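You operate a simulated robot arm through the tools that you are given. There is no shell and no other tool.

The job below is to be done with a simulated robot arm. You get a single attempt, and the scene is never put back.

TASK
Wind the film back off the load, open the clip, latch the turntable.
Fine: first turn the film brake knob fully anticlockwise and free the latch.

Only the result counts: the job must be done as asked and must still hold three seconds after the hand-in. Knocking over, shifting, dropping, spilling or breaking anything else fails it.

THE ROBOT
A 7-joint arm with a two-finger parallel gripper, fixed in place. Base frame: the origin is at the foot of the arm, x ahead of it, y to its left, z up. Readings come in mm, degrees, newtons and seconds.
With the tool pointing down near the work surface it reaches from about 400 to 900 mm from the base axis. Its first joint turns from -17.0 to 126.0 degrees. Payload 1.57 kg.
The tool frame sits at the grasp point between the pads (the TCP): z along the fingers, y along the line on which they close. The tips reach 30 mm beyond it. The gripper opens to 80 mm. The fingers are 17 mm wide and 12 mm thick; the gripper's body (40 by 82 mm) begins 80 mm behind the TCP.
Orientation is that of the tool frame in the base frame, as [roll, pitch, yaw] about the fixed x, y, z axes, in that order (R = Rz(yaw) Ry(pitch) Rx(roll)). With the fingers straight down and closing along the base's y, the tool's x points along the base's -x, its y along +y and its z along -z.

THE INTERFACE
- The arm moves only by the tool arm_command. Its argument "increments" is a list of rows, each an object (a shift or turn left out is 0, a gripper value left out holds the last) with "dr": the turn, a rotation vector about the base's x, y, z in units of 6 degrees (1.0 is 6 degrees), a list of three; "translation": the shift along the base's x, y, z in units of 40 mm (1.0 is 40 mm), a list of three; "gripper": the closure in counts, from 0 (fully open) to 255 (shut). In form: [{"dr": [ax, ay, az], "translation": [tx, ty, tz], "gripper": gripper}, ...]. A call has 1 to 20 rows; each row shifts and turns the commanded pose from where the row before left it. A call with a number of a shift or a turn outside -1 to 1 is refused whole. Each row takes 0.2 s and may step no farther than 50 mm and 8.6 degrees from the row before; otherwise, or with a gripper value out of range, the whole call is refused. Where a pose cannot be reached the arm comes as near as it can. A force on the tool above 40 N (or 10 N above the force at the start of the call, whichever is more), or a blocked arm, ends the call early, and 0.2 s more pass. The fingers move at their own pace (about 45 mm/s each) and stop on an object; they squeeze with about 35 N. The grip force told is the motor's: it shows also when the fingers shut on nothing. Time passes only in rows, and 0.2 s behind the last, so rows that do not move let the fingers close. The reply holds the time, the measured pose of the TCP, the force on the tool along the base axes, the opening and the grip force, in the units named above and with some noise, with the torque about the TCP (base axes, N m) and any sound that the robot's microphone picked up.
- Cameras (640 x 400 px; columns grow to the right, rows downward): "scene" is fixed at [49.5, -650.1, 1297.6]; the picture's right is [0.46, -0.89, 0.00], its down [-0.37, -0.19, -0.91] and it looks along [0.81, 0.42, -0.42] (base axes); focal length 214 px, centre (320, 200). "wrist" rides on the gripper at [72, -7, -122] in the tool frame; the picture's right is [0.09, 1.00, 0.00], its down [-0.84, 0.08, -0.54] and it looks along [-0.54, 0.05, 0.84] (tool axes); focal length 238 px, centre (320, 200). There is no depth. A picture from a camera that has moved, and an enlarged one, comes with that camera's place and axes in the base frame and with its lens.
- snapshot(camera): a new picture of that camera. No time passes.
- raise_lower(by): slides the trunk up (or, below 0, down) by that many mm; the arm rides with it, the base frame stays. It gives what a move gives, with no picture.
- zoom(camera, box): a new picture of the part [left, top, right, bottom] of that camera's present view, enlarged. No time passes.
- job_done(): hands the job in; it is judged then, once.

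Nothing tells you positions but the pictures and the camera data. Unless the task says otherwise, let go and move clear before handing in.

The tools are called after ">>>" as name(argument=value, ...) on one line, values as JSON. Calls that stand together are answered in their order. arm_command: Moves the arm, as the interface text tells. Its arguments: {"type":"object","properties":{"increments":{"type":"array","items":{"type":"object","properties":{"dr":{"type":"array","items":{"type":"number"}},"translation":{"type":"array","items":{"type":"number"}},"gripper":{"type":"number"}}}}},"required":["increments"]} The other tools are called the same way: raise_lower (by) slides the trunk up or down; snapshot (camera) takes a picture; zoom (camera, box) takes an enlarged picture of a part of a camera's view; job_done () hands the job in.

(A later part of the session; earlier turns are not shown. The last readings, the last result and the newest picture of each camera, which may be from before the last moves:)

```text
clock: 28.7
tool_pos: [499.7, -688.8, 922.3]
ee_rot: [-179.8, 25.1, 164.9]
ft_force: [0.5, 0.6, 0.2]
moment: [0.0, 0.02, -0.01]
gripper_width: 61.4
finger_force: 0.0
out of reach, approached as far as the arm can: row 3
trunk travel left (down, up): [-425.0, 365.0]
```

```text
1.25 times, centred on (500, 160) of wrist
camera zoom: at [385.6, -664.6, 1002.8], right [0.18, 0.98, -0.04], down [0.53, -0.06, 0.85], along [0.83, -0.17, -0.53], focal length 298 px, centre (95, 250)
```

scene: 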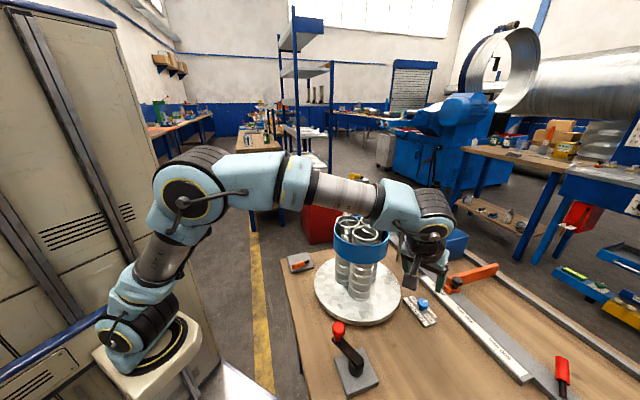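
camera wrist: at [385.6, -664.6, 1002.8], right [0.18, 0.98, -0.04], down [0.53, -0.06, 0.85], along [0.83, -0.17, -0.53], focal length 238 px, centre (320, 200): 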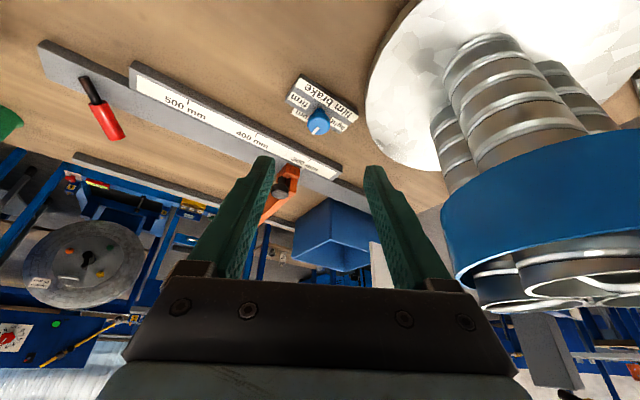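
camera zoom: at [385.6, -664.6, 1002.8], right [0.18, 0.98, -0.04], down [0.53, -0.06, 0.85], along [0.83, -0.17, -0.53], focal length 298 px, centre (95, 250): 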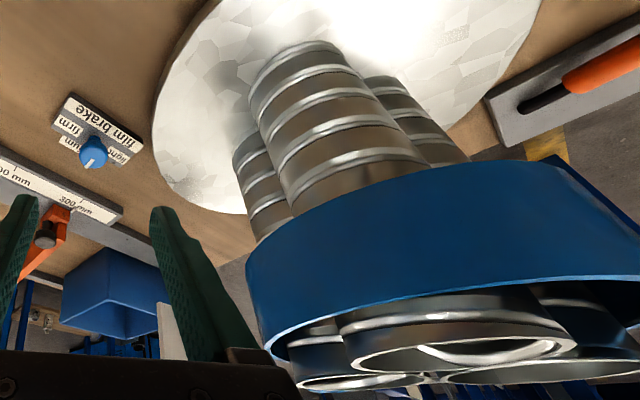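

The refined knob position is about (601, -715, 740). I'll line up 60 mm short of it along the tool axis and check again.

>>> arm_command(increments=[{"translation": [0.429, -0.109, -0.7]}, {"translation": [0.429, -0.109, -0.7]}, {"translation": [0.429, -0.109, -0.7]}, {"translation": [0.429, -0.109, -0.7]}, {}])

>>> snapshot(camera="wrist")

>>> zoom(camera="wrist", box=[220, 60, 420, 200])

>>> zoom(camera="scene", box=[360, 180, 520, 320])

```text
clock: 29.9
tool_pos: [568.0, -705.9, 810.2]
ee_rot: [-179.9, 25.1, 164.9]
ft_force: [0.5, -0.3, -0.7]
moment: [-0.03, 0.01, 0.0]
gripper_width: 61.2
finger_force: 0.2
trunk travel left (down, up): [-425.0, 365.0]
```

```text
taken
camera wrist: at [453.9, -680.8, 890.9], right [0.18, 0.98, -0.04], down [0.53, -0.06, 0.85], along [0.83, -0.17, -0.53], focal length 238 px, centre (320, 200)
```

wrist: 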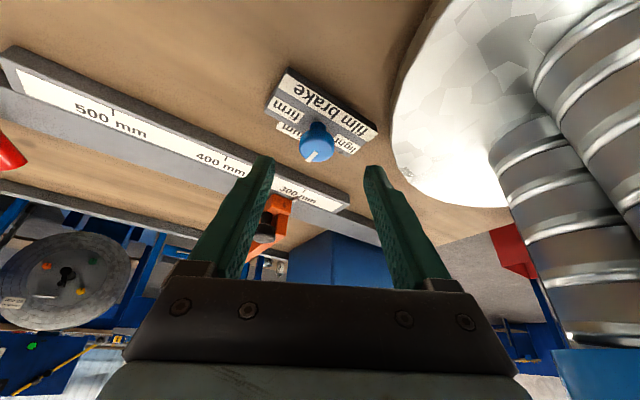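

```text
2.86 times, centred on (320, 130) of wrist
camera zoom: at [453.9, -680.8, 890.9], right [0.18, 0.98, -0.04], down [0.53, -0.06, 0.85], along [0.83, -0.17, -0.53], focal length 681 px, centre (320, 400)
```

zoom: 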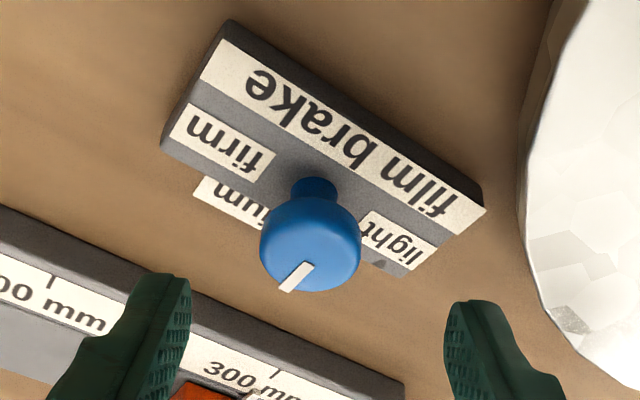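

```text
2.86 times, centred on (440, 250) of scene
camera zoom: at [49.5, -650.1, 1297.6], right [0.46, -0.89, 0.0], down [-0.37, -0.19, -0.91], along [0.81, 0.42, -0.42], focal length 613 px, centre (-23, 57)
```

zoom: 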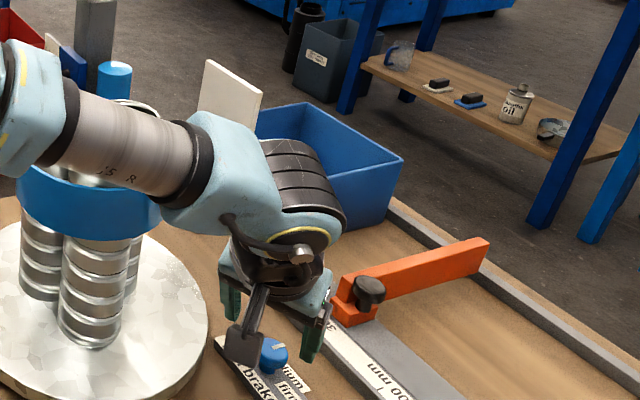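

The knob sits centred between the fingers. I'll advance onto it and close.

>>> arm_command(increments=[{"translation": [0.21, -0.066, -0.45]}, {"translation": [0.21, -0.066, -0.45]}, {"translation": [0.21, -0.066, -0.45]}, {}])

>>> snapshot(camera="wrist")

>>> zoom(camera="wrist", box=[220, 60, 420, 200])

```text
clock: 30.9
tool_pos: [592.8, -713.7, 754.9]
ee_rot: [-179.9, 25.2, 165.0]
ft_force: [0.8, -1.0, -0.7]
moment: [0.01, 0.01, -0.01]
gripper_width: 61.4
finger_force: 0.0
trunk travel left (down, up): [-425.0, 365.0]
```

```text
taken
camera wrist: at [478.4, -689.1, 836.7], right [0.18, 0.98, -0.04], down [0.53, -0.06, 0.85], along [0.83, -0.17, -0.53], focal length 238 px, centre (320, 200)
```

wrist: 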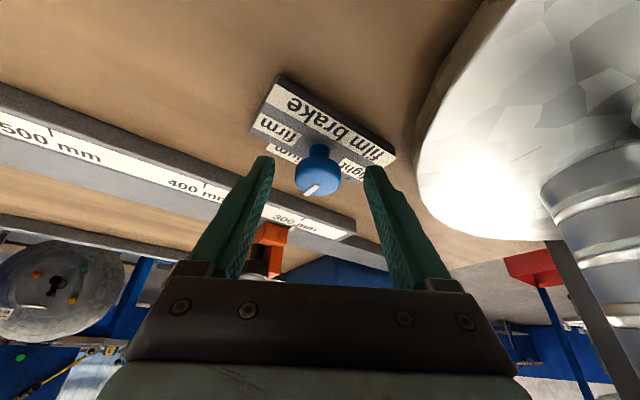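

```text
2.86 times, centred on (320, 130) of wrist
camera zoom: at [478.4, -689.1, 836.7], right [0.18, 0.98, -0.04], down [0.53, -0.06, 0.85], along [0.83, -0.17, -0.53], focal length 681 px, centre (320, 400)
```

zoom: 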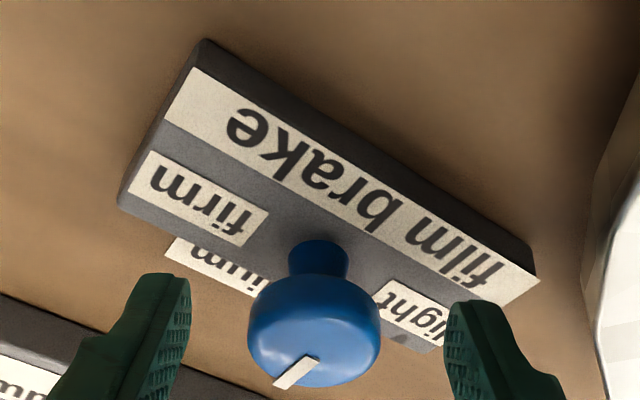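

The cap sits between the fingertips. I'll close the gripper now.

>>> arm_command(increments=[{"gripper": 255}, {"gripper": 255}, {"gripper": 255}, {"gripper": 255}])

>>> zoom(camera="wrist", box=[220, 60, 420, 200])

```text
clock: 31.9
tool_pos: [591.7, -714.5, 756.1]
ee_rot: [-180.0, 25.2, 165.0]
ft_force: [0.9, -8.8, -0.8]
moment: [-0.09, -0.23, -0.09]
gripper_width: 31.9
finger_force: 34.3
trunk travel left (down, up): [-425.0, 365.0]
```

```text
2.86 times, centred on (320, 130) of wrist
camera zoom: at [477.9, -689.8, 836.6], right [0.18, 0.98, -0.04], down [0.53, -0.06, 0.85], along [0.83, -0.17, -0.53], focal length 681 px, centre (320, 400)
```

zoom: 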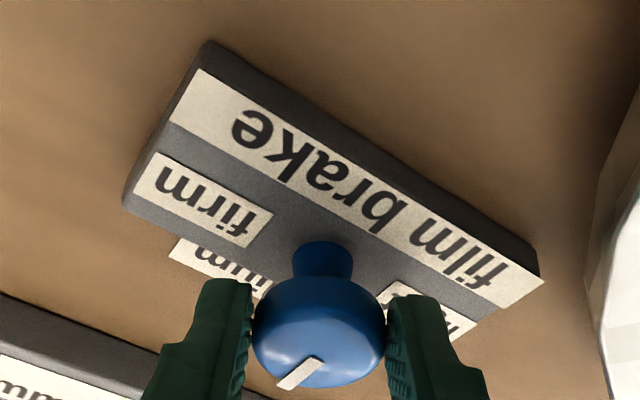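

I have a firm grip on the 32 mm cap. I'll turn it anticlockwise about the vertical through its axis, 30° first, watching the torque.

>>> arm_command(increments=[{"dr": [0, 0, 1], "translation": [-0.0046, -0.0468, 0]}, {"dr": [0, 0, 1], "translation": [-0.0023, -0.0221, 0]}, {"dr": [0, 0, 1], "translation": [0, -0.0223, 0]}, {"dr": [0, 0, 1], "translation": [0.0023, -0.0221, 0]}, {"dr": [0, 0, 1], "translation": [0.0046, -0.0218, 0]}])

>>> zoom(camera="wrist", box=[220, 60, 420, 200])

```text
clock: 33.1
tool_pos: [591.5, -720.9, 755.2]
ee_rot: [-179.5, 25.1, -165.1]
ft_force: [0.7, -28.0, 4.9]
moment: [-0.09, -0.02, -0.36]
gripper_width: 31.7
finger_force: 40.2
trunk travel left (down, up): [-425.0, 365.0]
```

```text
2.86 times, centred on (320, 130) of wrist
camera zoom: at [480.9, -756.7, 836.6], right [-0.34, 0.94, -0.05], down [0.49, 0.22, 0.84], along [0.81, 0.26, -0.53], focal length 681 px, centre (320, 400)
```

zoom: 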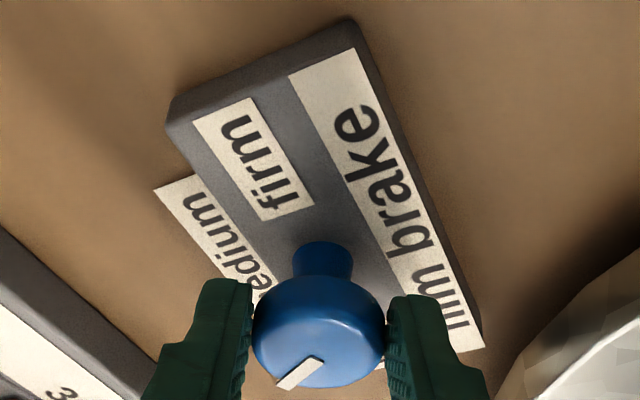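

The knob turned with the fingers, but a sideways force has built up from a slight offset. I'll shift back about 3 mm in y and check that it drops.

>>> arm_command(increments=[{"translation": [0, 0.035, 0]}, {"translation": [0, 0.035, 0]}])

```text
clock: 33.6
tool_pos: [591.7, -721.4, 755.6]
ee_rot: [-179.3, 25.0, -165.1]
ft_force: [2.8, -11.2, -4.2]
moment: [0.55, -0.2, -0.14]
gripper_width: 31.8
finger_force: 40.2
trunk travel left (down, up): [-425.0, 365.0]
stopped in row 2: the force on the tool passed its limit at 42 N (the readings are from after the stop); the commanded pose is now the measured one
```

The force sign tells me the knob axis lies slightly farther out, about (604.5, -718), so my turning centre was off by some 5 mm. I'll continue the turn about the corrected axis.

>>> arm_command(increments=[{"translation": [0, -0.025, 0]}, {"dr": [0, 0, 1], "translation": [0.0107, -0.0328, 0]}, {"dr": [0, 0, 1], "translation": [0.014, -0.0316, 0]}, {"dr": [0, 0, 1], "translation": [0.0173, -0.0299, 0]}, {}])

>>> zoom(camera="wrist", box=[220, 60, 420, 200])

```text
clock: 34.8
tool_pos: [593.1, -723.9, 756.2]
ee_rot: [-179.3, 25.1, -147.0]
ft_force: [-2.3, -2.3, 0.3]
moment: [-0.04, 0.8, 0.0]
gripper_width: 31.8
finger_force: 40.3
trunk travel left (down, up): [-425.0, 365.0]
```

```text
2.86 times, centred on (320, 130) of wrist
camera zoom: at [498.9, -792.9, 836.7], right [-0.61, 0.79, -0.05], down [0.4, 0.36, 0.84], along [0.69, 0.5, -0.53], focal length 681 px, centre (320, 400)
```

zoom: 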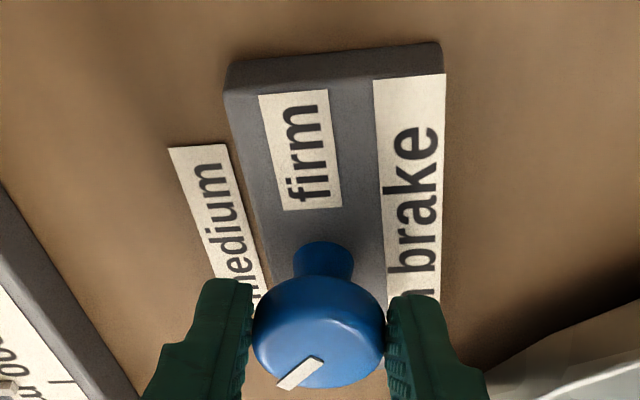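

Forces are low and the knob has turned about 48°. I'll continue.

>>> arm_command(increments=[{"dr": [0, 0, 1], "translation": [0.0203, -0.0279, 0]}, {"dr": [0, 0, 1], "translation": [0.0231, -0.0257, 0]}, {"dr": [0, 0, 1], "translation": [0.0257, -0.0231, 0]}, {}])

>>> zoom(camera="wrist", box=[220, 60, 420, 200])

```text
clock: 35.5
tool_pos: [595.8, -727.8, 755.6]
ee_rot: [-178.0, 24.8, -132.0]
ft_force: [7.5, -15.5, -5.6]
moment: [0.61, 0.0, -0.16]
gripper_width: 31.9
finger_force: 39.5
out of reach, approached as far as the arm can: row 3
trunk travel left (down, up): [-425.0, 365.0]
stopped in row 3: the force on the tool passed its limit at 62 N (the readings are from after the stop); the commanded pose is now the measured one
```

```text
2.86 times, centred on (320, 130) of wrist
camera zoom: at [519.2, -814.9, 836.7], right [-0.78, 0.62, -0.07], down [0.28, 0.46, 0.84], along [0.55, 0.64, -0.54], focal length 681 px, centre (320, 400)
```

zoom: 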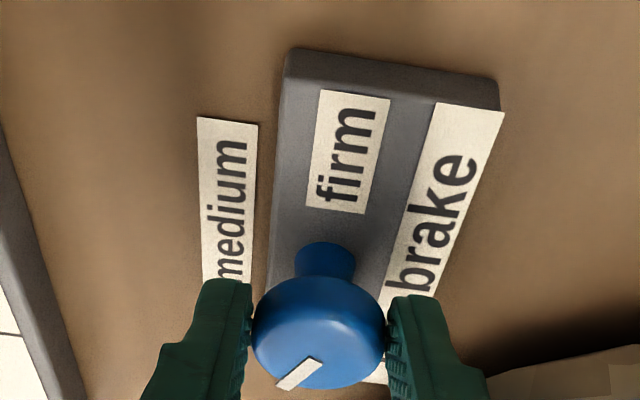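

The knob is 63° round but this wrist pose has run out of reach. I'll open, back off, turn the hand back and regrip for another stroke.

>>> arm_command(increments=[{"gripper": 60}, {"gripper": 60}, {"gripper": 60}, {"translation": [-0.165, -0.183, 0.528]}, {"translation": [-0.165, -0.183, 0.528]}, {"translation": [-0.165, -0.183, 0.528]}])

>>> zoom(camera="wrist", box=[220, 60, 420, 200])

```text
clock: 36.9
tool_pos: [561.0, -728.3, 815.8]
ee_rot: [-178.1, 25.0, -131.9]
ft_force: [0.0, 0.0, -0.4]
moment: [0.03, 0.02, 0.01]
gripper_width: 61.1
finger_force: 0.1
out of reach, approached as far as the arm can: row 4, 5, 6
trunk travel left (down, up): [-425.0, 365.0]
```

```text
2.86 times, centred on (320, 130) of wrist
camera zoom: at [486.6, -816.6, 897.4], right [-0.79, 0.61, -0.07], down [0.28, 0.46, 0.84], along [0.55, 0.64, -0.54], focal length 681 px, centre (320, 400)
```

zoom: 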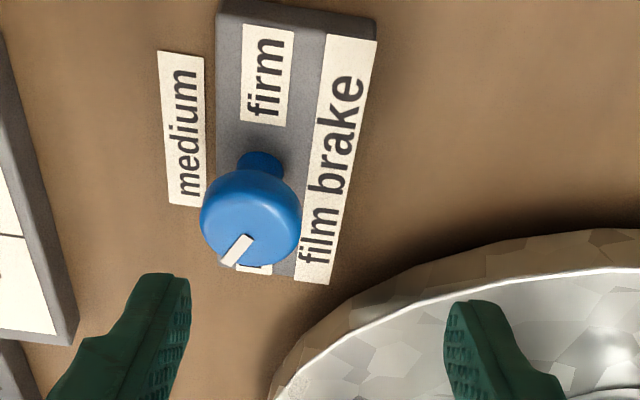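

The pointer is now near the light label. I'll swing the hand back 78° at the stand-off for the next stroke.

>>> arm_command(increments=[{"dr": [0, 0, -1], "translation": [0.02, 0.0563, 0.007]}, {"dr": [0, 0, -1], "translation": [0.02, 0.0563, 0.007]}, {"dr": [0, 0, -1], "translation": [0.02, 0.0563, 0.007]}, {"dr": [0, 0, -1], "translation": [0.02, 0.0563, 0.007]}, {"dr": [0, 0, -1], "translation": [0.02, 0.0563, 0.007]}, {"dr": [0, 0, -1], "translation": [0.02, 0.0563, 0.007]}, {"dr": [0, 0, -1], "translation": [0.02, 0.0563, 0.007]}, {"dr": [0, 0, -1], "translation": [0.02, 0.0563, 0.007]}, {"dr": [0, 0, -1], "translation": [0.02, 0.0563, 0.007]}, {"dr": [0, 0, -1], "translation": [0.02, 0.0563, 0.007]}, {"dr": [0, 0, -1], "translation": [0.02, 0.0563, 0.007]}, {"dr": [0, 0, -1], "translation": [0.02, 0.0563, 0.007]}, {"dr": [0, 0, -1], "translation": [0.02, 0.0563, 0.007]}, {}])

>>> snapshot(camera="wrist")

>>> zoom(camera="wrist", box=[220, 60, 420, 200])

```text
clock: 39.9
tool_pos: [572.7, -698.9, 820.4]
ee_rot: [-177.9, 24.9, 150.0]
ft_force: [-0.3, -0.5, 0.0]
moment: [-0.01, 0.01, 0.0]
gripper_width: 61.2
finger_force: 0.0
trunk travel left (down, up): [-425.0, 365.0]
```

```text
taken
camera wrist: at [470.1, -642.0, 901.8], right [0.44, 0.9, -0.07], down [0.51, -0.18, 0.84], along [0.74, -0.4, -0.54], focal length 238 px, centre (320, 200)
```

wrist: 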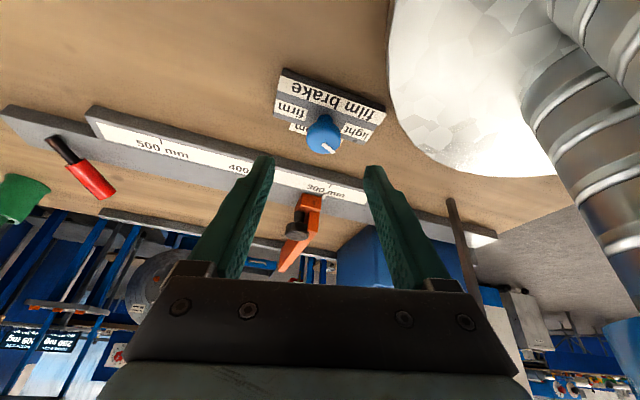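

```text
2.86 times, centred on (320, 130) of wrist
camera zoom: at [470.1, -642.0, 901.8], right [0.44, 0.9, -0.07], down [0.51, -0.18, 0.84], along [0.74, -0.4, -0.54], focal length 681 px, centre (320, 400)
```

zoom: 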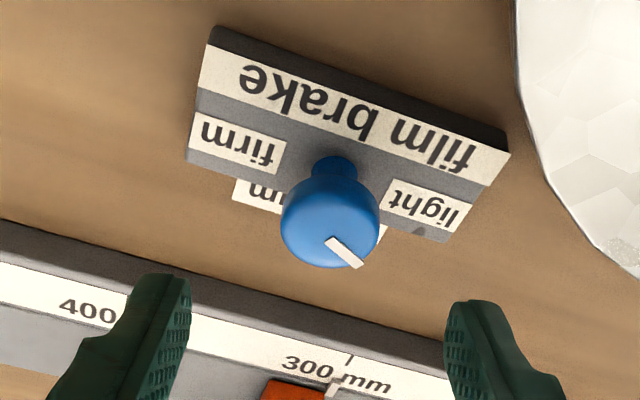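

The pointer stands about 66° past medium, with light at 90°. I'll approach and regrip.

>>> arm_command(increments=[{"translation": [0.155, -0.088, -0.4025]}, {"translation": [0.155, -0.088, -0.4025]}, {"translation": [0.155, -0.088, -0.4025]}, {"translation": [0.155, -0.088, -0.4025]}, {}, {"gripper": 255}, {"gripper": 255}, {"gripper": 255}, {"gripper": 255}])

>>> zoom(camera="wrist", box=[220, 60, 420, 200])

```text
clock: 41.9
tool_pos: [596.7, -712.1, 756.3]
ee_rot: [-177.9, 24.9, 150.1]
ft_force: [1.2, -0.9, -1.0]
moment: [0.22, -0.28, -0.04]
gripper_width: 31.5
finger_force: 33.9
trunk travel left (down, up): [-425.0, 365.0]
```

```text
2.86 times, centred on (320, 130) of wrist
camera zoom: at [494.8, -655.8, 836.9], right [0.44, 0.9, -0.07], down [0.51, -0.18, 0.84], along [0.74, -0.4, -0.54], focal length 681 px, centre (320, 400)
```

zoom: 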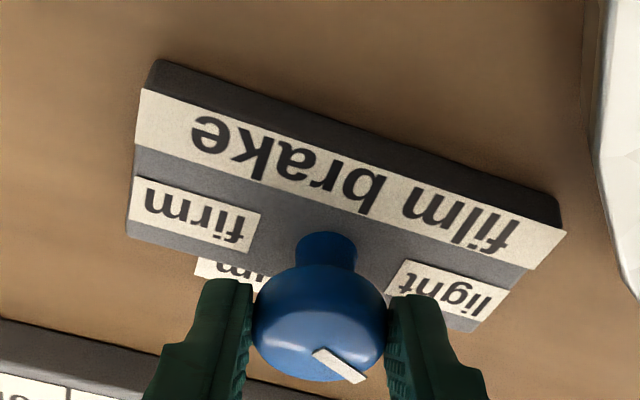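

Gripped again with almost no side load. I'll turn another 24°.

>>> arm_command(increments=[{"dr": [0, 0, 1], "translation": [-0.0106, -0.0208, 0]}, {"dr": [0, 0, 1], "translation": [-0.0084, -0.0218, 0]}, {"dr": [0, 0, 1], "translation": [-0.006, -0.0225, 0]}, {"dr": [0, 0, 1], "translation": [-0.0037, -0.023, 0]}, {}])

>>> zoom(camera="wrist", box=[220, 60, 420, 200])

```text
clock: 43.1
tool_pos: [594.0, -715.9, 756.3]
ee_rot: [-178.1, 24.9, 174.2]
ft_force: [0.5, -4.9, -6.2]
moment: [0.45, -0.2, -0.02]
gripper_width: 31.4
finger_force: 40.2
trunk travel left (down, up): [-425.0, 365.0]
```

```text
2.86 times, centred on (320, 130) of wrist
camera zoom: at [479.2, -706.2, 837.2], right [0.03, 1.0, -0.07], down [0.54, 0.04, 0.84], along [0.84, -0.07, -0.54], focal length 681 px, centre (320, 400)
```

zoom: 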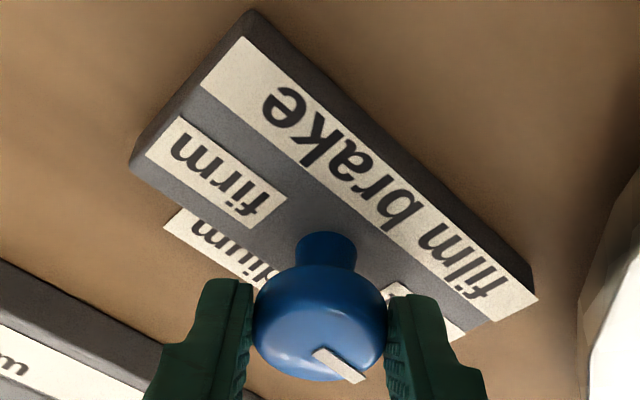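

It's still turning freely, about 87° in total. I'll continue until the stop makes itself felt.

>>> arm_command(increments=[{"dr": [0, 0, 1], "translation": [-0.0012, -0.0233, 0]}, {"dr": [0, 0, 1], "translation": [0.0012, -0.0233, 0]}, {"dr": [0, 0, 1], "translation": [0.0037, -0.023, 0]}, {}])

>>> zoom(camera="wrist", box=[220, 60, 420, 200])

```text
clock: 44.1
tool_pos: [595.1, -718.5, 756.9]
ee_rot: [-178.1, 25.0, -167.9]
ft_force: [-2.1, -0.8, -3.4]
moment: [0.54, 0.14, -0.63]
gripper_width: 31.9
finger_force: 40.3
trunk travel left (down, up): [-425.0, 365.0]
```

```text
2.86 times, centred on (320, 130) of wrist
camera zoom: at [482.6, -745.6, 837.5], right [-0.28, 0.96, -0.07], down [0.5, 0.21, 0.84], along [0.82, 0.2, -0.54], focal length 681 px, centre (320, 400)
```

zoom: 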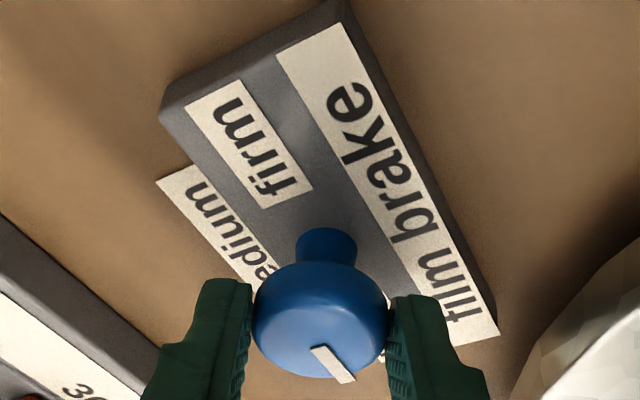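

A reaction torque of 0.63 N·m and a small slip of the fingers show the knob has reached its anticlockwise stop. I'll release and back off to check the pointer.

>>> arm_command(increments=[{"gripper": 60}, {"gripper": 60}, {"gripper": 60}, {"translation": [-0.241, -0.051, 0.528]}, {"translation": [-0.241, -0.051, 0.528]}, {"translation": [-0.241, -0.051, 0.528]}, {}])

>>> zoom(camera="wrist", box=[220, 60, 420, 200])

>>> snapshot(camera="scene")

```text
clock: 45.7
tool_pos: [568.0, -723.6, 817.8]
ee_rot: [-178.0, 25.1, -167.9]
ft_force: [0.3, 0.5, -0.1]
moment: [0.01, 0.03, 0.0]
gripper_width: 61.2
finger_force: 0.1
trunk travel left (down, up): [-425.0, 365.0]
```

```text
2.86 times, centred on (320, 130) of wrist
camera zoom: at [454.6, -750.8, 899.7], right [-0.28, 0.96, -0.07], down [0.5, 0.21, 0.84], along [0.82, 0.2, -0.54], focal length 681 px, centre (320, 400)
```

zoom: 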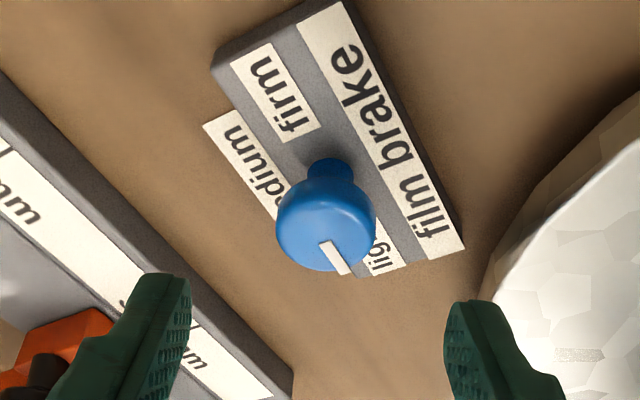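

```text
taken
```

scene: 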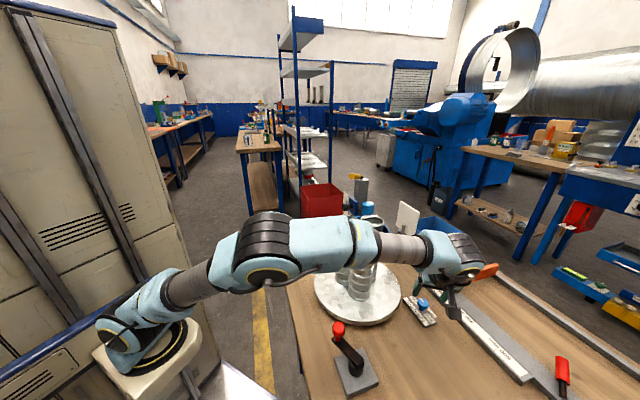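

The pointer now stands at light, hard against the stop, so the brake is off. Next comes the turntable latch: I'll retreat inward and upward, straighten the tool, and travel round to the corner lever.

>>> arm_command(increments=[{"translation": [-0.6, 0.4, 0.8], "dr": [-0.173, 0.815, 0]}, {"translation": [-0.6, 0.4, 0.8], "dr": [-0.173, 0.815, 0]}, {"translation": [-0.6, 0.4, 0.8], "dr": [-0.173, 0.815, 0]}, {"translation": [-0.6, 0.4, 0.8], "dr": [-0.173, 0.815, 0]}, {"translation": [-0.6, 0.4, 0.8], "dr": [-0.173, 0.815, 0]}, {"translation": [-0.6, 0.4, 0.8]}])

>>> snapshot(camera="scene")

```text
clock: 47.1
tool_pos: [424.2, -627.5, 1011.7]
ee_rot: [-178.2, -0.1, -167.8]
ft_force: [1.0, 0.0, -0.3]
moment: [0.07, 0.04, 0.01]
gripper_width: 60.9
finger_force: 0.0
trunk travel left (down, up): [-425.0, 365.0]
```

```text
taken
```

scene: 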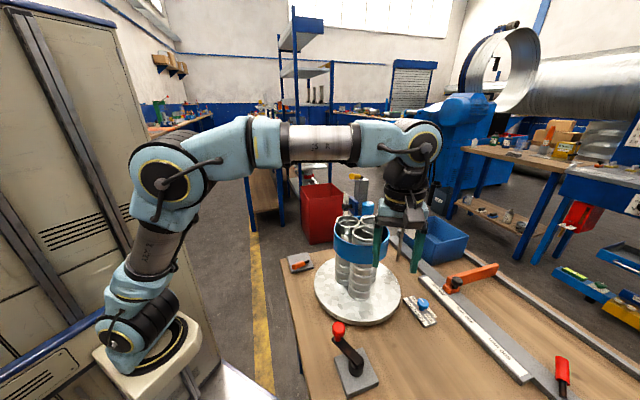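

Now round to the latch, staying on the robot's side of the load.

>>> arm_command(increments=[{"translation": [-0.1, 0.945, 0], "dr": [0.293, 0.063, -0.645]}, {"translation": [-0.1, 0.945, 0], "dr": [0, 0, -0.645]}, {"translation": [-0.1, 0.945, 0], "dr": [0, 0, -0.645]}, {"translation": [-0.1, 0.945, 0], "dr": [0, 0, -0.645]}, {"translation": [-0.1, 0.945, 0], "dr": [0, 0, -0.645]}, {"translation": [-0.1, 0.945, 0], "dr": [0, 0, -0.645]}, {"translation": [0.8, 0.555, -0.66]}, {"translation": [0.8, 0.555, -0.66]}, {"translation": [0.8, 0.555, -0.66]}, {"translation": [0.8, 0.555, -0.66]}, {"translation": [0.8, 0.555, -0.66]}])

>>> snapshot(camera="wrist")

>>> zoom(camera="wrist", box=[240, 40, 440, 165])

```text
clock: 49.5
tool_pos: [559.9, -289.3, 879.7]
ee_rot: [-179.8, -0.1, 168.8]
ft_force: [0.0, 0.2, 0.3]
moment: [0.02, -0.03, 0.03]
gripper_width: 61.3
finger_force: 0.0
trunk travel left (down, up): [-425.0, 365.0]
```

```text
taken
camera wrist: at [487.7, -281.5, 1002.3], right [0.1, 0.99, 0.0], down [0.84, -0.08, 0.54], along [0.54, -0.06, -0.84], focal length 238 px, centre (320, 200)
```

wrist: 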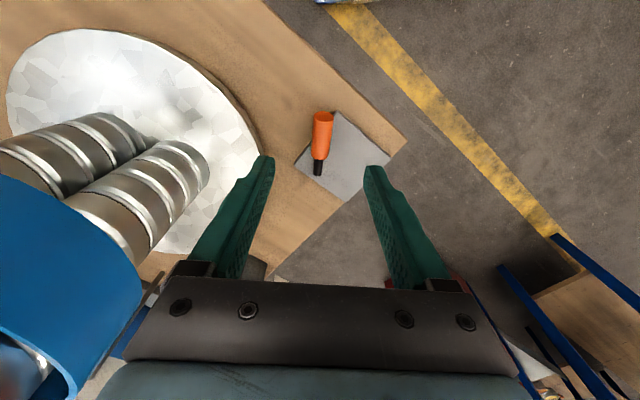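

```text
3.20 times, centred on (340, 102) of wrist
camera zoom: at [487.7, -281.5, 1002.3], right [0.1, 0.99, 0.0], down [0.84, -0.08, 0.54], along [0.54, -0.06, -0.84], focal length 763 px, centre (256, 512)
```

zoom: 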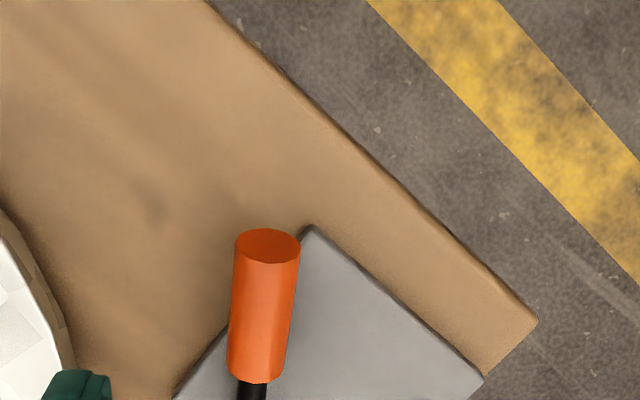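

The orange grip is about 20 mm thick and leans at roughly 27° from its pivot. I'll come down with the fingers straddling it.

>>> arm_command(increments=[{"translation": [0.072, -0.006, -0.798]}, {"translation": [0.072, -0.006, -0.798]}, {"translation": [0.072, -0.006, -0.798]}, {}])

>>> snapshot(camera="wrist")

>>> zoom(camera="wrist", box=[220, 60, 420, 200])

>>> zoom(camera="scene", box=[260, 200, 360, 290])

```text
clock: 50.5
tool_pos: [568.1, -291.3, 784.3]
ee_rot: [-179.8, -0.1, 168.8]
ft_force: [0.5, -0.2, 0.8]
moment: [0.02, 0.0, 0.02]
gripper_width: 61.1
finger_force: 0.1
trunk travel left (down, up): [-425.0, 365.0]
```

```text
taken
camera wrist: at [497.8, -282.6, 906.8], right [0.1, 0.99, 0.0], down [0.84, -0.08, 0.54], along [0.54, -0.06, -0.84], focal length 238 px, centre (320, 200)
```

wrist: 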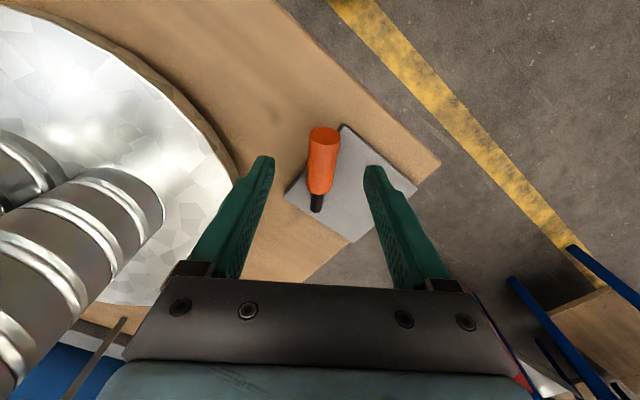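

```text
2.86 times, centred on (320, 130) of wrist
camera zoom: at [497.8, -282.6, 906.8], right [0.1, 0.99, 0.0], down [0.84, -0.08, 0.54], along [0.54, -0.06, -0.84], focal length 681 px, centre (320, 400)
```

zoom: 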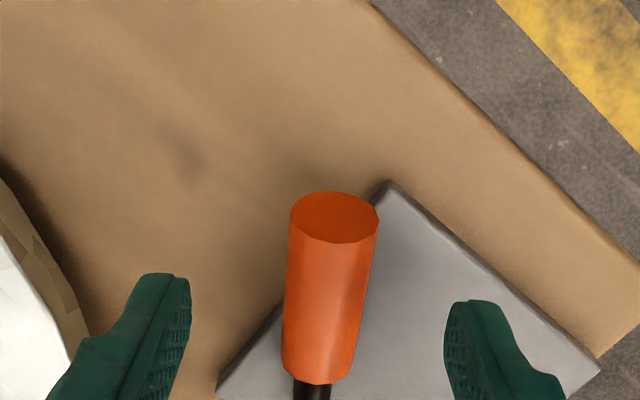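

```text
4.44 times, centred on (310, 245) of scene
camera zoom: at [49.5, -650.1, 1297.6], right [0.46, -0.89, 0.0], down [-0.37, -0.19, -0.91], along [0.81, 0.42, -0.42], focal length 953 px, centre (364, 0)
```

zoom: 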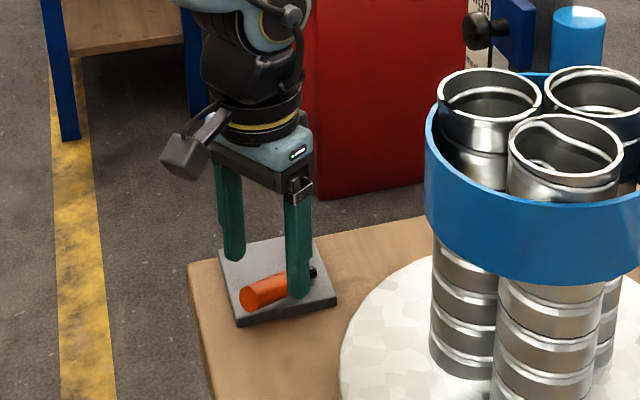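

The grip is centred between the fingers. I'll go down the last 32 mm and close on it.

>>> arm_command(increments=[{"translation": [0.04, 0.02, -0.4]}, {"translation": [0.04, 0.02, -0.4]}, {}, {"gripper": 255}, {"gripper": 255}, {"gripper": 255}, {"gripper": 255}, {"gripper": 255}])

>>> snapshot(camera="wrist")

```text
clock: 52.3
tool_pos: [570.1, -288.5, 752.9]
ee_rot: [-179.8, 0.0, 168.9]
ft_force: [-0.8, 2.1, -1.7]
moment: [0.0, -0.02, -0.06]
gripper_width: 21.4
finger_force: 34.7
trunk travel left (down, up): [-425.0, 365.0]
```

```text
taken
camera wrist: at [499.2, -281.3, 874.8], right [0.1, 0.99, 0.0], down [0.84, -0.08, 0.54], along [0.54, -0.06, -0.84], focal length 238 px, centre (320, 200)
```

wrist: 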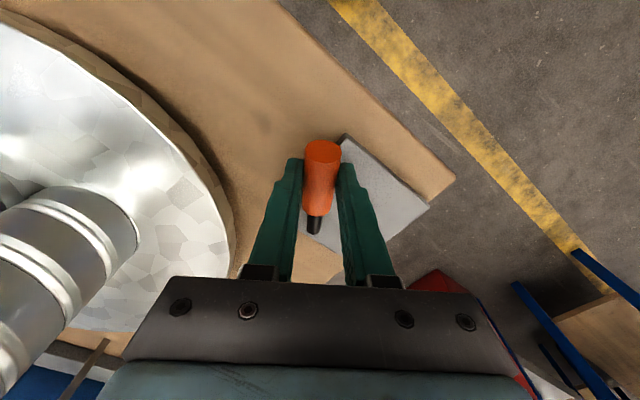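

Gripped at 21 mm. I'll lift the lever along its arc, a little at first, to see which way it moves.

>>> arm_command(increments=[{"translation": [0.06, -0.011, 0.1]}, {"translation": [0.06, -0.011, 0.1]}, {"translation": [0.075, -0.014, 0.089]}, {}])

>>> snapshot(camera="wrist")

```text
clock: 53.3
tool_pos: [575.8, -290.1, 760.8]
ee_rot: [-179.8, -0.4, 168.8]
ft_force: [-19.2, 6.6, -27.1]
moment: [0.19, 0.59, -0.07]
gripper_width: 21.6
finger_force: 35.0
trunk travel left (down, up): [-425.0, 365.0]
```

```text
taken
camera wrist: at [505.9, -282.7, 885.1], right [0.1, 0.99, 0.0], down [0.84, -0.09, 0.54], along [0.53, -0.06, -0.84], focal length 238 px, centre (320, 200)
```

wrist: 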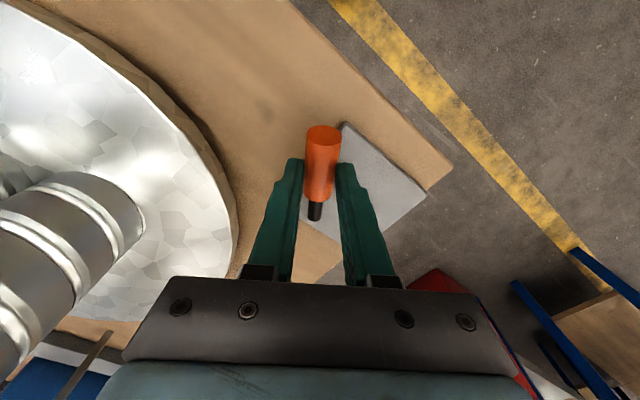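

The lever did not rise: the resistance is about 33 N and the grip merely slid. Perhaps it swings sideways instead, so I'll go back to the original pose and probe it gently sideways.

>>> arm_command(increments=[{"translation": [-0.075, 0.014, -0.09]}, {"translation": [-0.07, 0.014, -0.1]}, {"translation": [-0.05, 0.01, -0.1]}, {}])

>>> arm_command(increments=[{"translation": [0.015, 0.075, 0]}, {"translation": [0.015, 0.075, 0]}, {}])

>>> snapshot(camera="wrist")

```text
clock: 54.3
tool_pos: [573.8, -288.2, 752.8]
ee_rot: [-179.7, 0.4, 169.0]
ft_force: [21.8, -2.9, 25.9]
moment: [-0.11, -0.49, -0.11]
gripper_width: 21.7
finger_force: 34.4
trunk travel left (down, up): [-425.0, 365.0]
```

```text
clock: 55.1
tool_pos: [574.2, -284.6, 751.6]
ee_rot: [-179.6, 0.1, 168.9]
ft_force: [22.6, -20.4, 11.0]
moment: [-0.72, -0.54, -0.69]
gripper_width: 22.5
finger_force: 35.1
trunk travel left (down, up): [-425.0, 365.0]
```

```text
taken
camera wrist: at [502.2, -276.7, 874.7], right [0.1, 0.99, 0.0], down [0.83, -0.08, 0.54], along [0.54, -0.06, -0.84], focal length 238 px, centre (320, 200)
```

wrist: 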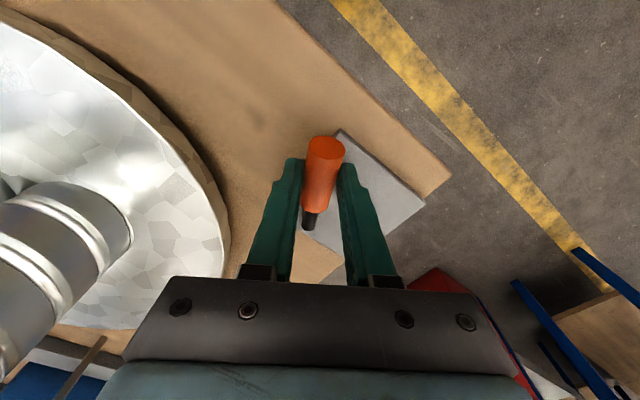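

Sideways in +y the grip end does seem to move along with the hand. I'll push a bit farther that way and compare.

>>> arm_command(increments=[{"translation": [0.015, 0.075, 0]}, {"translation": [0.015, 0.075, 0]}, {}])

>>> snapshot(camera="wrist")

>>> zoom(camera="scene", box=[260, 200, 360, 290])

```text
clock: 55.9
tool_pos: [573.6, -278.0, 751.0]
ee_rot: [-179.9, 0.1, 168.7]
ft_force: [19.2, -26.0, 7.2]
moment: [-0.79, -0.35, -0.8]
gripper_width: 24.9
finger_force: 35.8
trunk travel left (down, up): [-425.0, 365.0]
```

```text
taken
camera wrist: at [503.0, -270.3, 874.7], right [0.1, 0.99, 0.0], down [0.84, -0.08, 0.54], along [0.54, -0.06, -0.84], focal length 238 px, centre (320, 200)
```

wrist: 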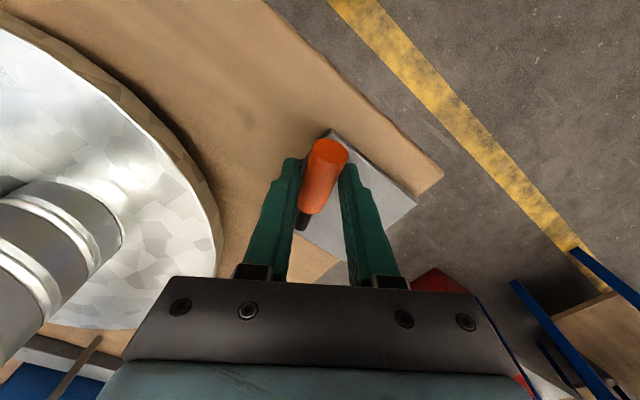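

```text
4.44 times, centred on (310, 245) of scene
camera zoom: at [49.5, -650.1, 1297.6], right [0.46, -0.89, 0.0], down [-0.37, -0.19, -0.91], along [0.81, 0.42, -0.42], focal length 953 px, centre (364, 0)
```

zoom: 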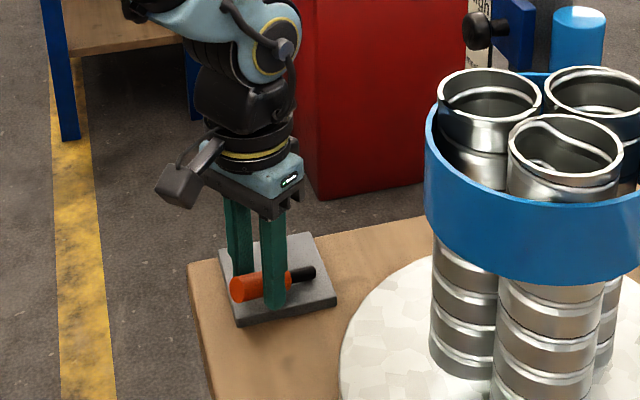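

It does swing: the lever has turned about 10° clockwise around a vertical pivot at (624, -300). I'll turn the hand to match the lever and check the force again.

>>> arm_command(increments=[{"dr": [0, 0, -0.75]}, {"dr": [0, 0, -0.75]}, {}])

>>> snapshot(camera="wrist")

```text
clock: 56.7
tool_pos: [572.7, -277.3, 750.9]
ee_rot: [-179.8, -0.2, 159.8]
ft_force: [12.9, -12.8, 9.0]
moment: [-0.35, -0.18, -0.43]
gripper_width: 22.2
finger_force: 34.8
trunk travel left (down, up): [-425.0, 365.0]
```

```text
taken
camera wrist: at [504.4, -258.1, 874.9], right [0.26, 0.97, 0.0], down [0.81, -0.21, 0.54], along [0.52, -0.14, -0.84], focal length 238 px, centre (320, 200)
```

wrist: 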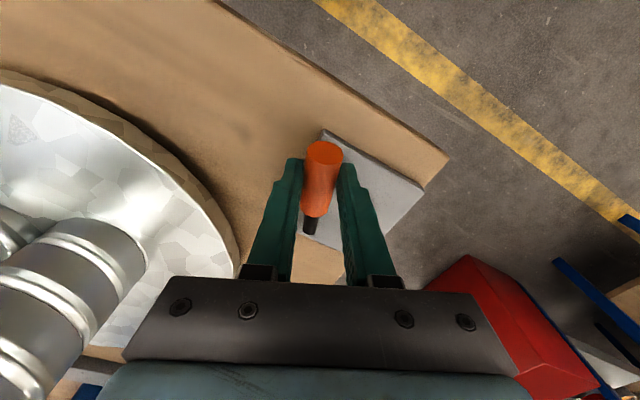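

Better aligned and less force. I'll swing the lever 18° farther with the hand following it.

>>> arm_command(increments=[{"translation": [0.065, 0.128, 0], "dr": [0, 0, -1]}, {"translation": [0.078, 0.121, 0], "dr": [0, 0, -1]}, {"translation": [0.09, 0.112, 0], "dr": [0, 0, -1]}, {}])

>>> snapshot(camera="wrist")

```text
clock: 57.7
tool_pos: [580.3, -263.0, 751.7]
ee_rot: [-179.8, -0.2, 141.9]
ft_force: [-0.5, -8.8, 12.3]
moment: [-0.29, 0.16, -0.44]
gripper_width: 21.2
finger_force: 34.5
trunk travel left (down, up): [-425.0, 365.0]
```

```text
taken
camera wrist: at [522.2, -223.5, 874.9], right [0.54, 0.84, 0.0], down [0.71, -0.46, 0.54], along [0.45, -0.3, -0.84], focal length 238 px, centre (320, 200)
```

wrist: 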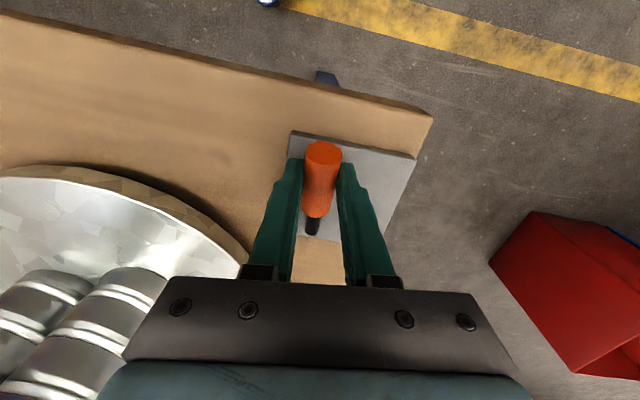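

Smooth travel at low force. I'll continue the swing.

>>> arm_command(increments=[{"translation": [0.102, 0.109, 0], "dr": [0, 0, -1]}, {"translation": [0.113, 0.098, 0], "dr": [0, 0, -1]}, {"translation": [0.122, 0.086, 0], "dr": [0, 0, -1]}, {"translation": [0.131, 0.072, 0], "dr": [0, 0, -1]}, {}])

>>> snapshot(camera="wrist")

```text
clock: 58.9
tool_pos: [599.5, -247.6, 750.8]
ee_rot: [-179.8, -0.2, 117.7]
ft_force: [-5.3, -10.7, 3.7]
moment: [-0.28, 0.17, -0.52]
gripper_width: 20.9
finger_force: 34.3
trunk travel left (down, up): [-425.0, 365.0]
```

```text
taken
camera wrist: at [562.2, -187.7, 874.8], right [0.84, 0.55, 0.0], down [0.46, -0.7, 0.54], along [0.29, -0.45, -0.84], focal length 238 px, centre (320, 200)
```

wrist: 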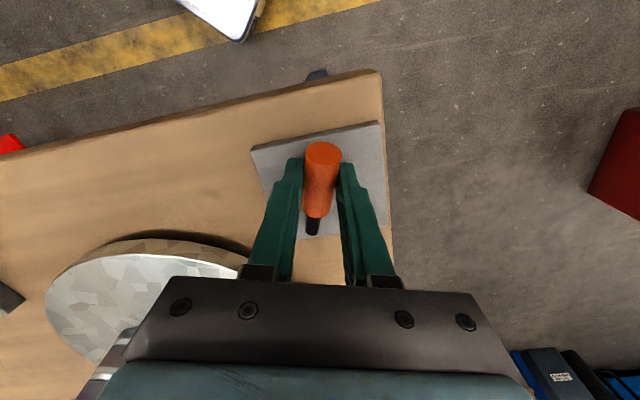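

>>> arm_command(increments=[{"translation": [0.137, 0.058, 0], "dr": [0, 0, -1]}, {"translation": [0.143, 0.044, 0], "dr": [0, 0, -1]}, {"translation": [0.147, 0.028, 0], "dr": [0, 0, -1]}, {}])

>>> snapshot(camera="wrist")

```text
clock: 59.7
tool_pos: [608.3, -246.5, 752.3]
ee_rot: [-179.0, -0.2, 102.8]
ft_force: [-16.4, -4.0, 12.7]
moment: [-0.05, 0.05, 0.66]
gripper_width: 22.5
finger_force: 34.5
trunk travel left (down, up): [-425.0, 365.0]
stopped in row 3: the force on the tool passed its limit at 46 N (the readings are from after the stop); the commanded pose is now the measured one
```

```text
taken
camera wrist: at [589.2, -177.2, 874.7], right [0.95, 0.31, -0.02], down [0.27, -0.8, 0.54], along [0.15, -0.52, -0.84], focal length 238 px, centre (320, 200)
```

wrist: 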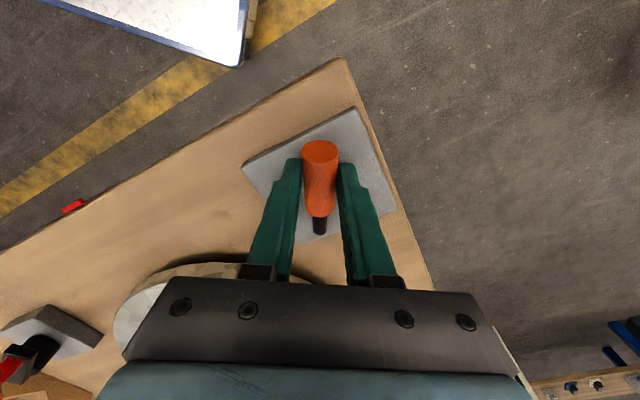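

The lever met a stop at about azimuth 106°, some 63° from where it started, so it has been thrown over to its other end. I'll release it, go straight up and check that it stays.

>>> arm_command(increments=[{"gripper": 50}, {"gripper": 50}, {"gripper": 50}, {"translation": [0, 0, 0.7]}, {"translation": [0, 0, 0.9]}, {"translation": [0, 0, 0.9]}, {"translation": [0, 0, 0.9]}, {}])

>>> snapshot(camera="wrist")

>>> zoom(camera="scene", box=[270, 180, 450, 320])

```text
clock: 61.5
tool_pos: [608.8, -244.7, 888.3]
ee_rot: [-179.1, -0.2, 102.8]
ft_force: [1.1, -0.3, -1.0]
moment: [0.0, 0.01, -0.01]
gripper_width: 64.6
finger_force: 0.1
trunk travel left (down, up): [-425.0, 365.0]
```

```text
taken
camera wrist: at [590.2, -176.1, 1011.4], right [0.95, 0.31, -0.01], down [0.27, -0.8, 0.54], along [0.15, -0.52, -0.84], focal length 238 px, centre (320, 200)
```

wrist: 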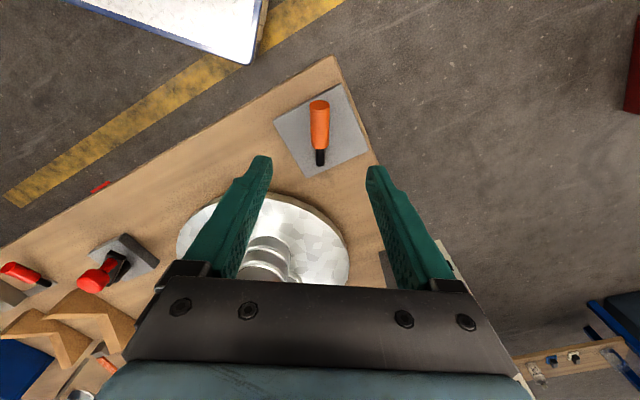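

```text
2.86 times, centred on (360, 250) of scene
camera zoom: at [49.5, -650.1, 1297.6], right [0.46, -0.89, 0.0], down [-0.37, -0.19, -0.91], along [0.81, 0.42, -0.42], focal length 613 px, centre (206, 57)
```

zoom: 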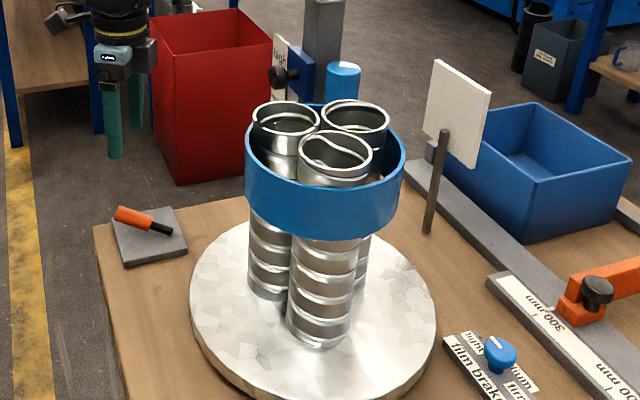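

The lever stays over and the brake pointer still stands at light. Next I'll go to the crank, whose red ball I place near (372, -533, 799), for a closer look.

>>> arm_command(increments=[{"translation": [-0.8, -0.53, 0.325]}, {"translation": [-0.8, -0.53, 0.325]}, {"translation": [-0.8, -0.53, 0.325]}, {"translation": [-0.8, -0.53, 0.325]}, {"translation": [-0.45, -0.846, -0.04], "dr": [0, 0, 1]}, {"translation": [-0.45, -0.846, -0.04], "dr": [0, 0, 1]}, {"translation": [-0.45, -0.846, -0.04], "dr": [0, 0, 1]}, {"translation": [-0.45, -0.846, -0.04], "dr": [0, 0, 1]}, {"translation": [-0.45, -0.846, -0.04], "dr": [0, 0, 1]}, {"translation": [-0.45, -0.846, -0.04], "dr": [0, 0, 1]}, {}])

>>> snapshot(camera="wrist")

>>> zoom(camera="wrist", box=[240, 20, 440, 160])

>>> zoom(camera="scene", box=[300, 170, 420, 320])

```text
clock: 63.9
tool_pos: [375.1, -533.8, 928.9]
ee_rot: [-179.2, -0.2, 138.8]
ft_force: [0.1, 0.3, -0.4]
moment: [0.01, -0.03, 0.0]
gripper_width: 64.5
finger_force: 0.1
trunk travel left (down, up): [-425.0, 365.0]
```

```text
taken
camera wrist: at [318.2, -489.8, 1051.7], right [0.59, 0.81, -0.01], down [0.69, -0.49, 0.54], along [0.43, -0.33, -0.84], focal length 238 px, centre (320, 200)
```

wrist: 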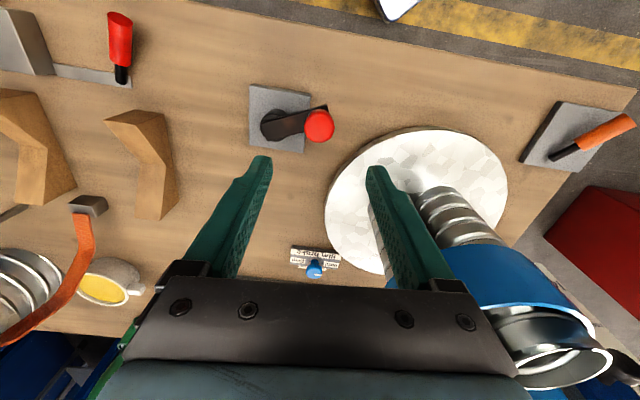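

```text
2.86 times, centred on (340, 90) of wrist
camera zoom: at [318.2, -489.8, 1051.7], right [0.59, 0.81, -0.01], down [0.69, -0.49, 0.54], along [0.43, -0.33, -0.84], focal length 681 px, centre (263, 514)
```

zoom: 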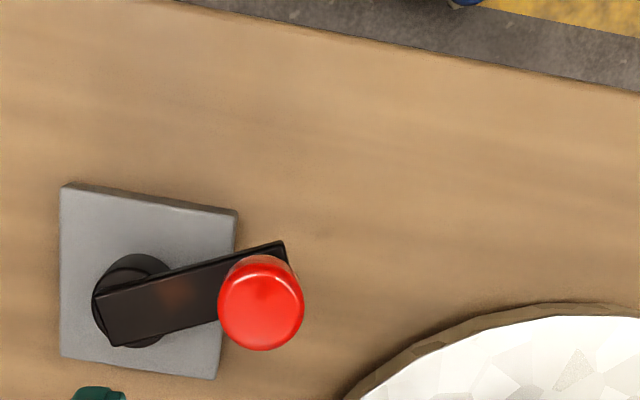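

```text
2.67 times, centred on (360, 245) of scene
camera zoom: at [49.5, -650.1, 1297.6], right [0.46, -0.89, 0.0], down [-0.37, -0.19, -0.91], along [0.81, 0.42, -0.42], focal length 572 px, centre (213, 80)
```

zoom: 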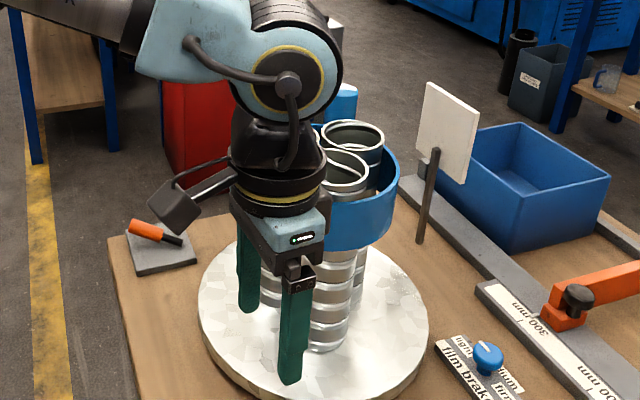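

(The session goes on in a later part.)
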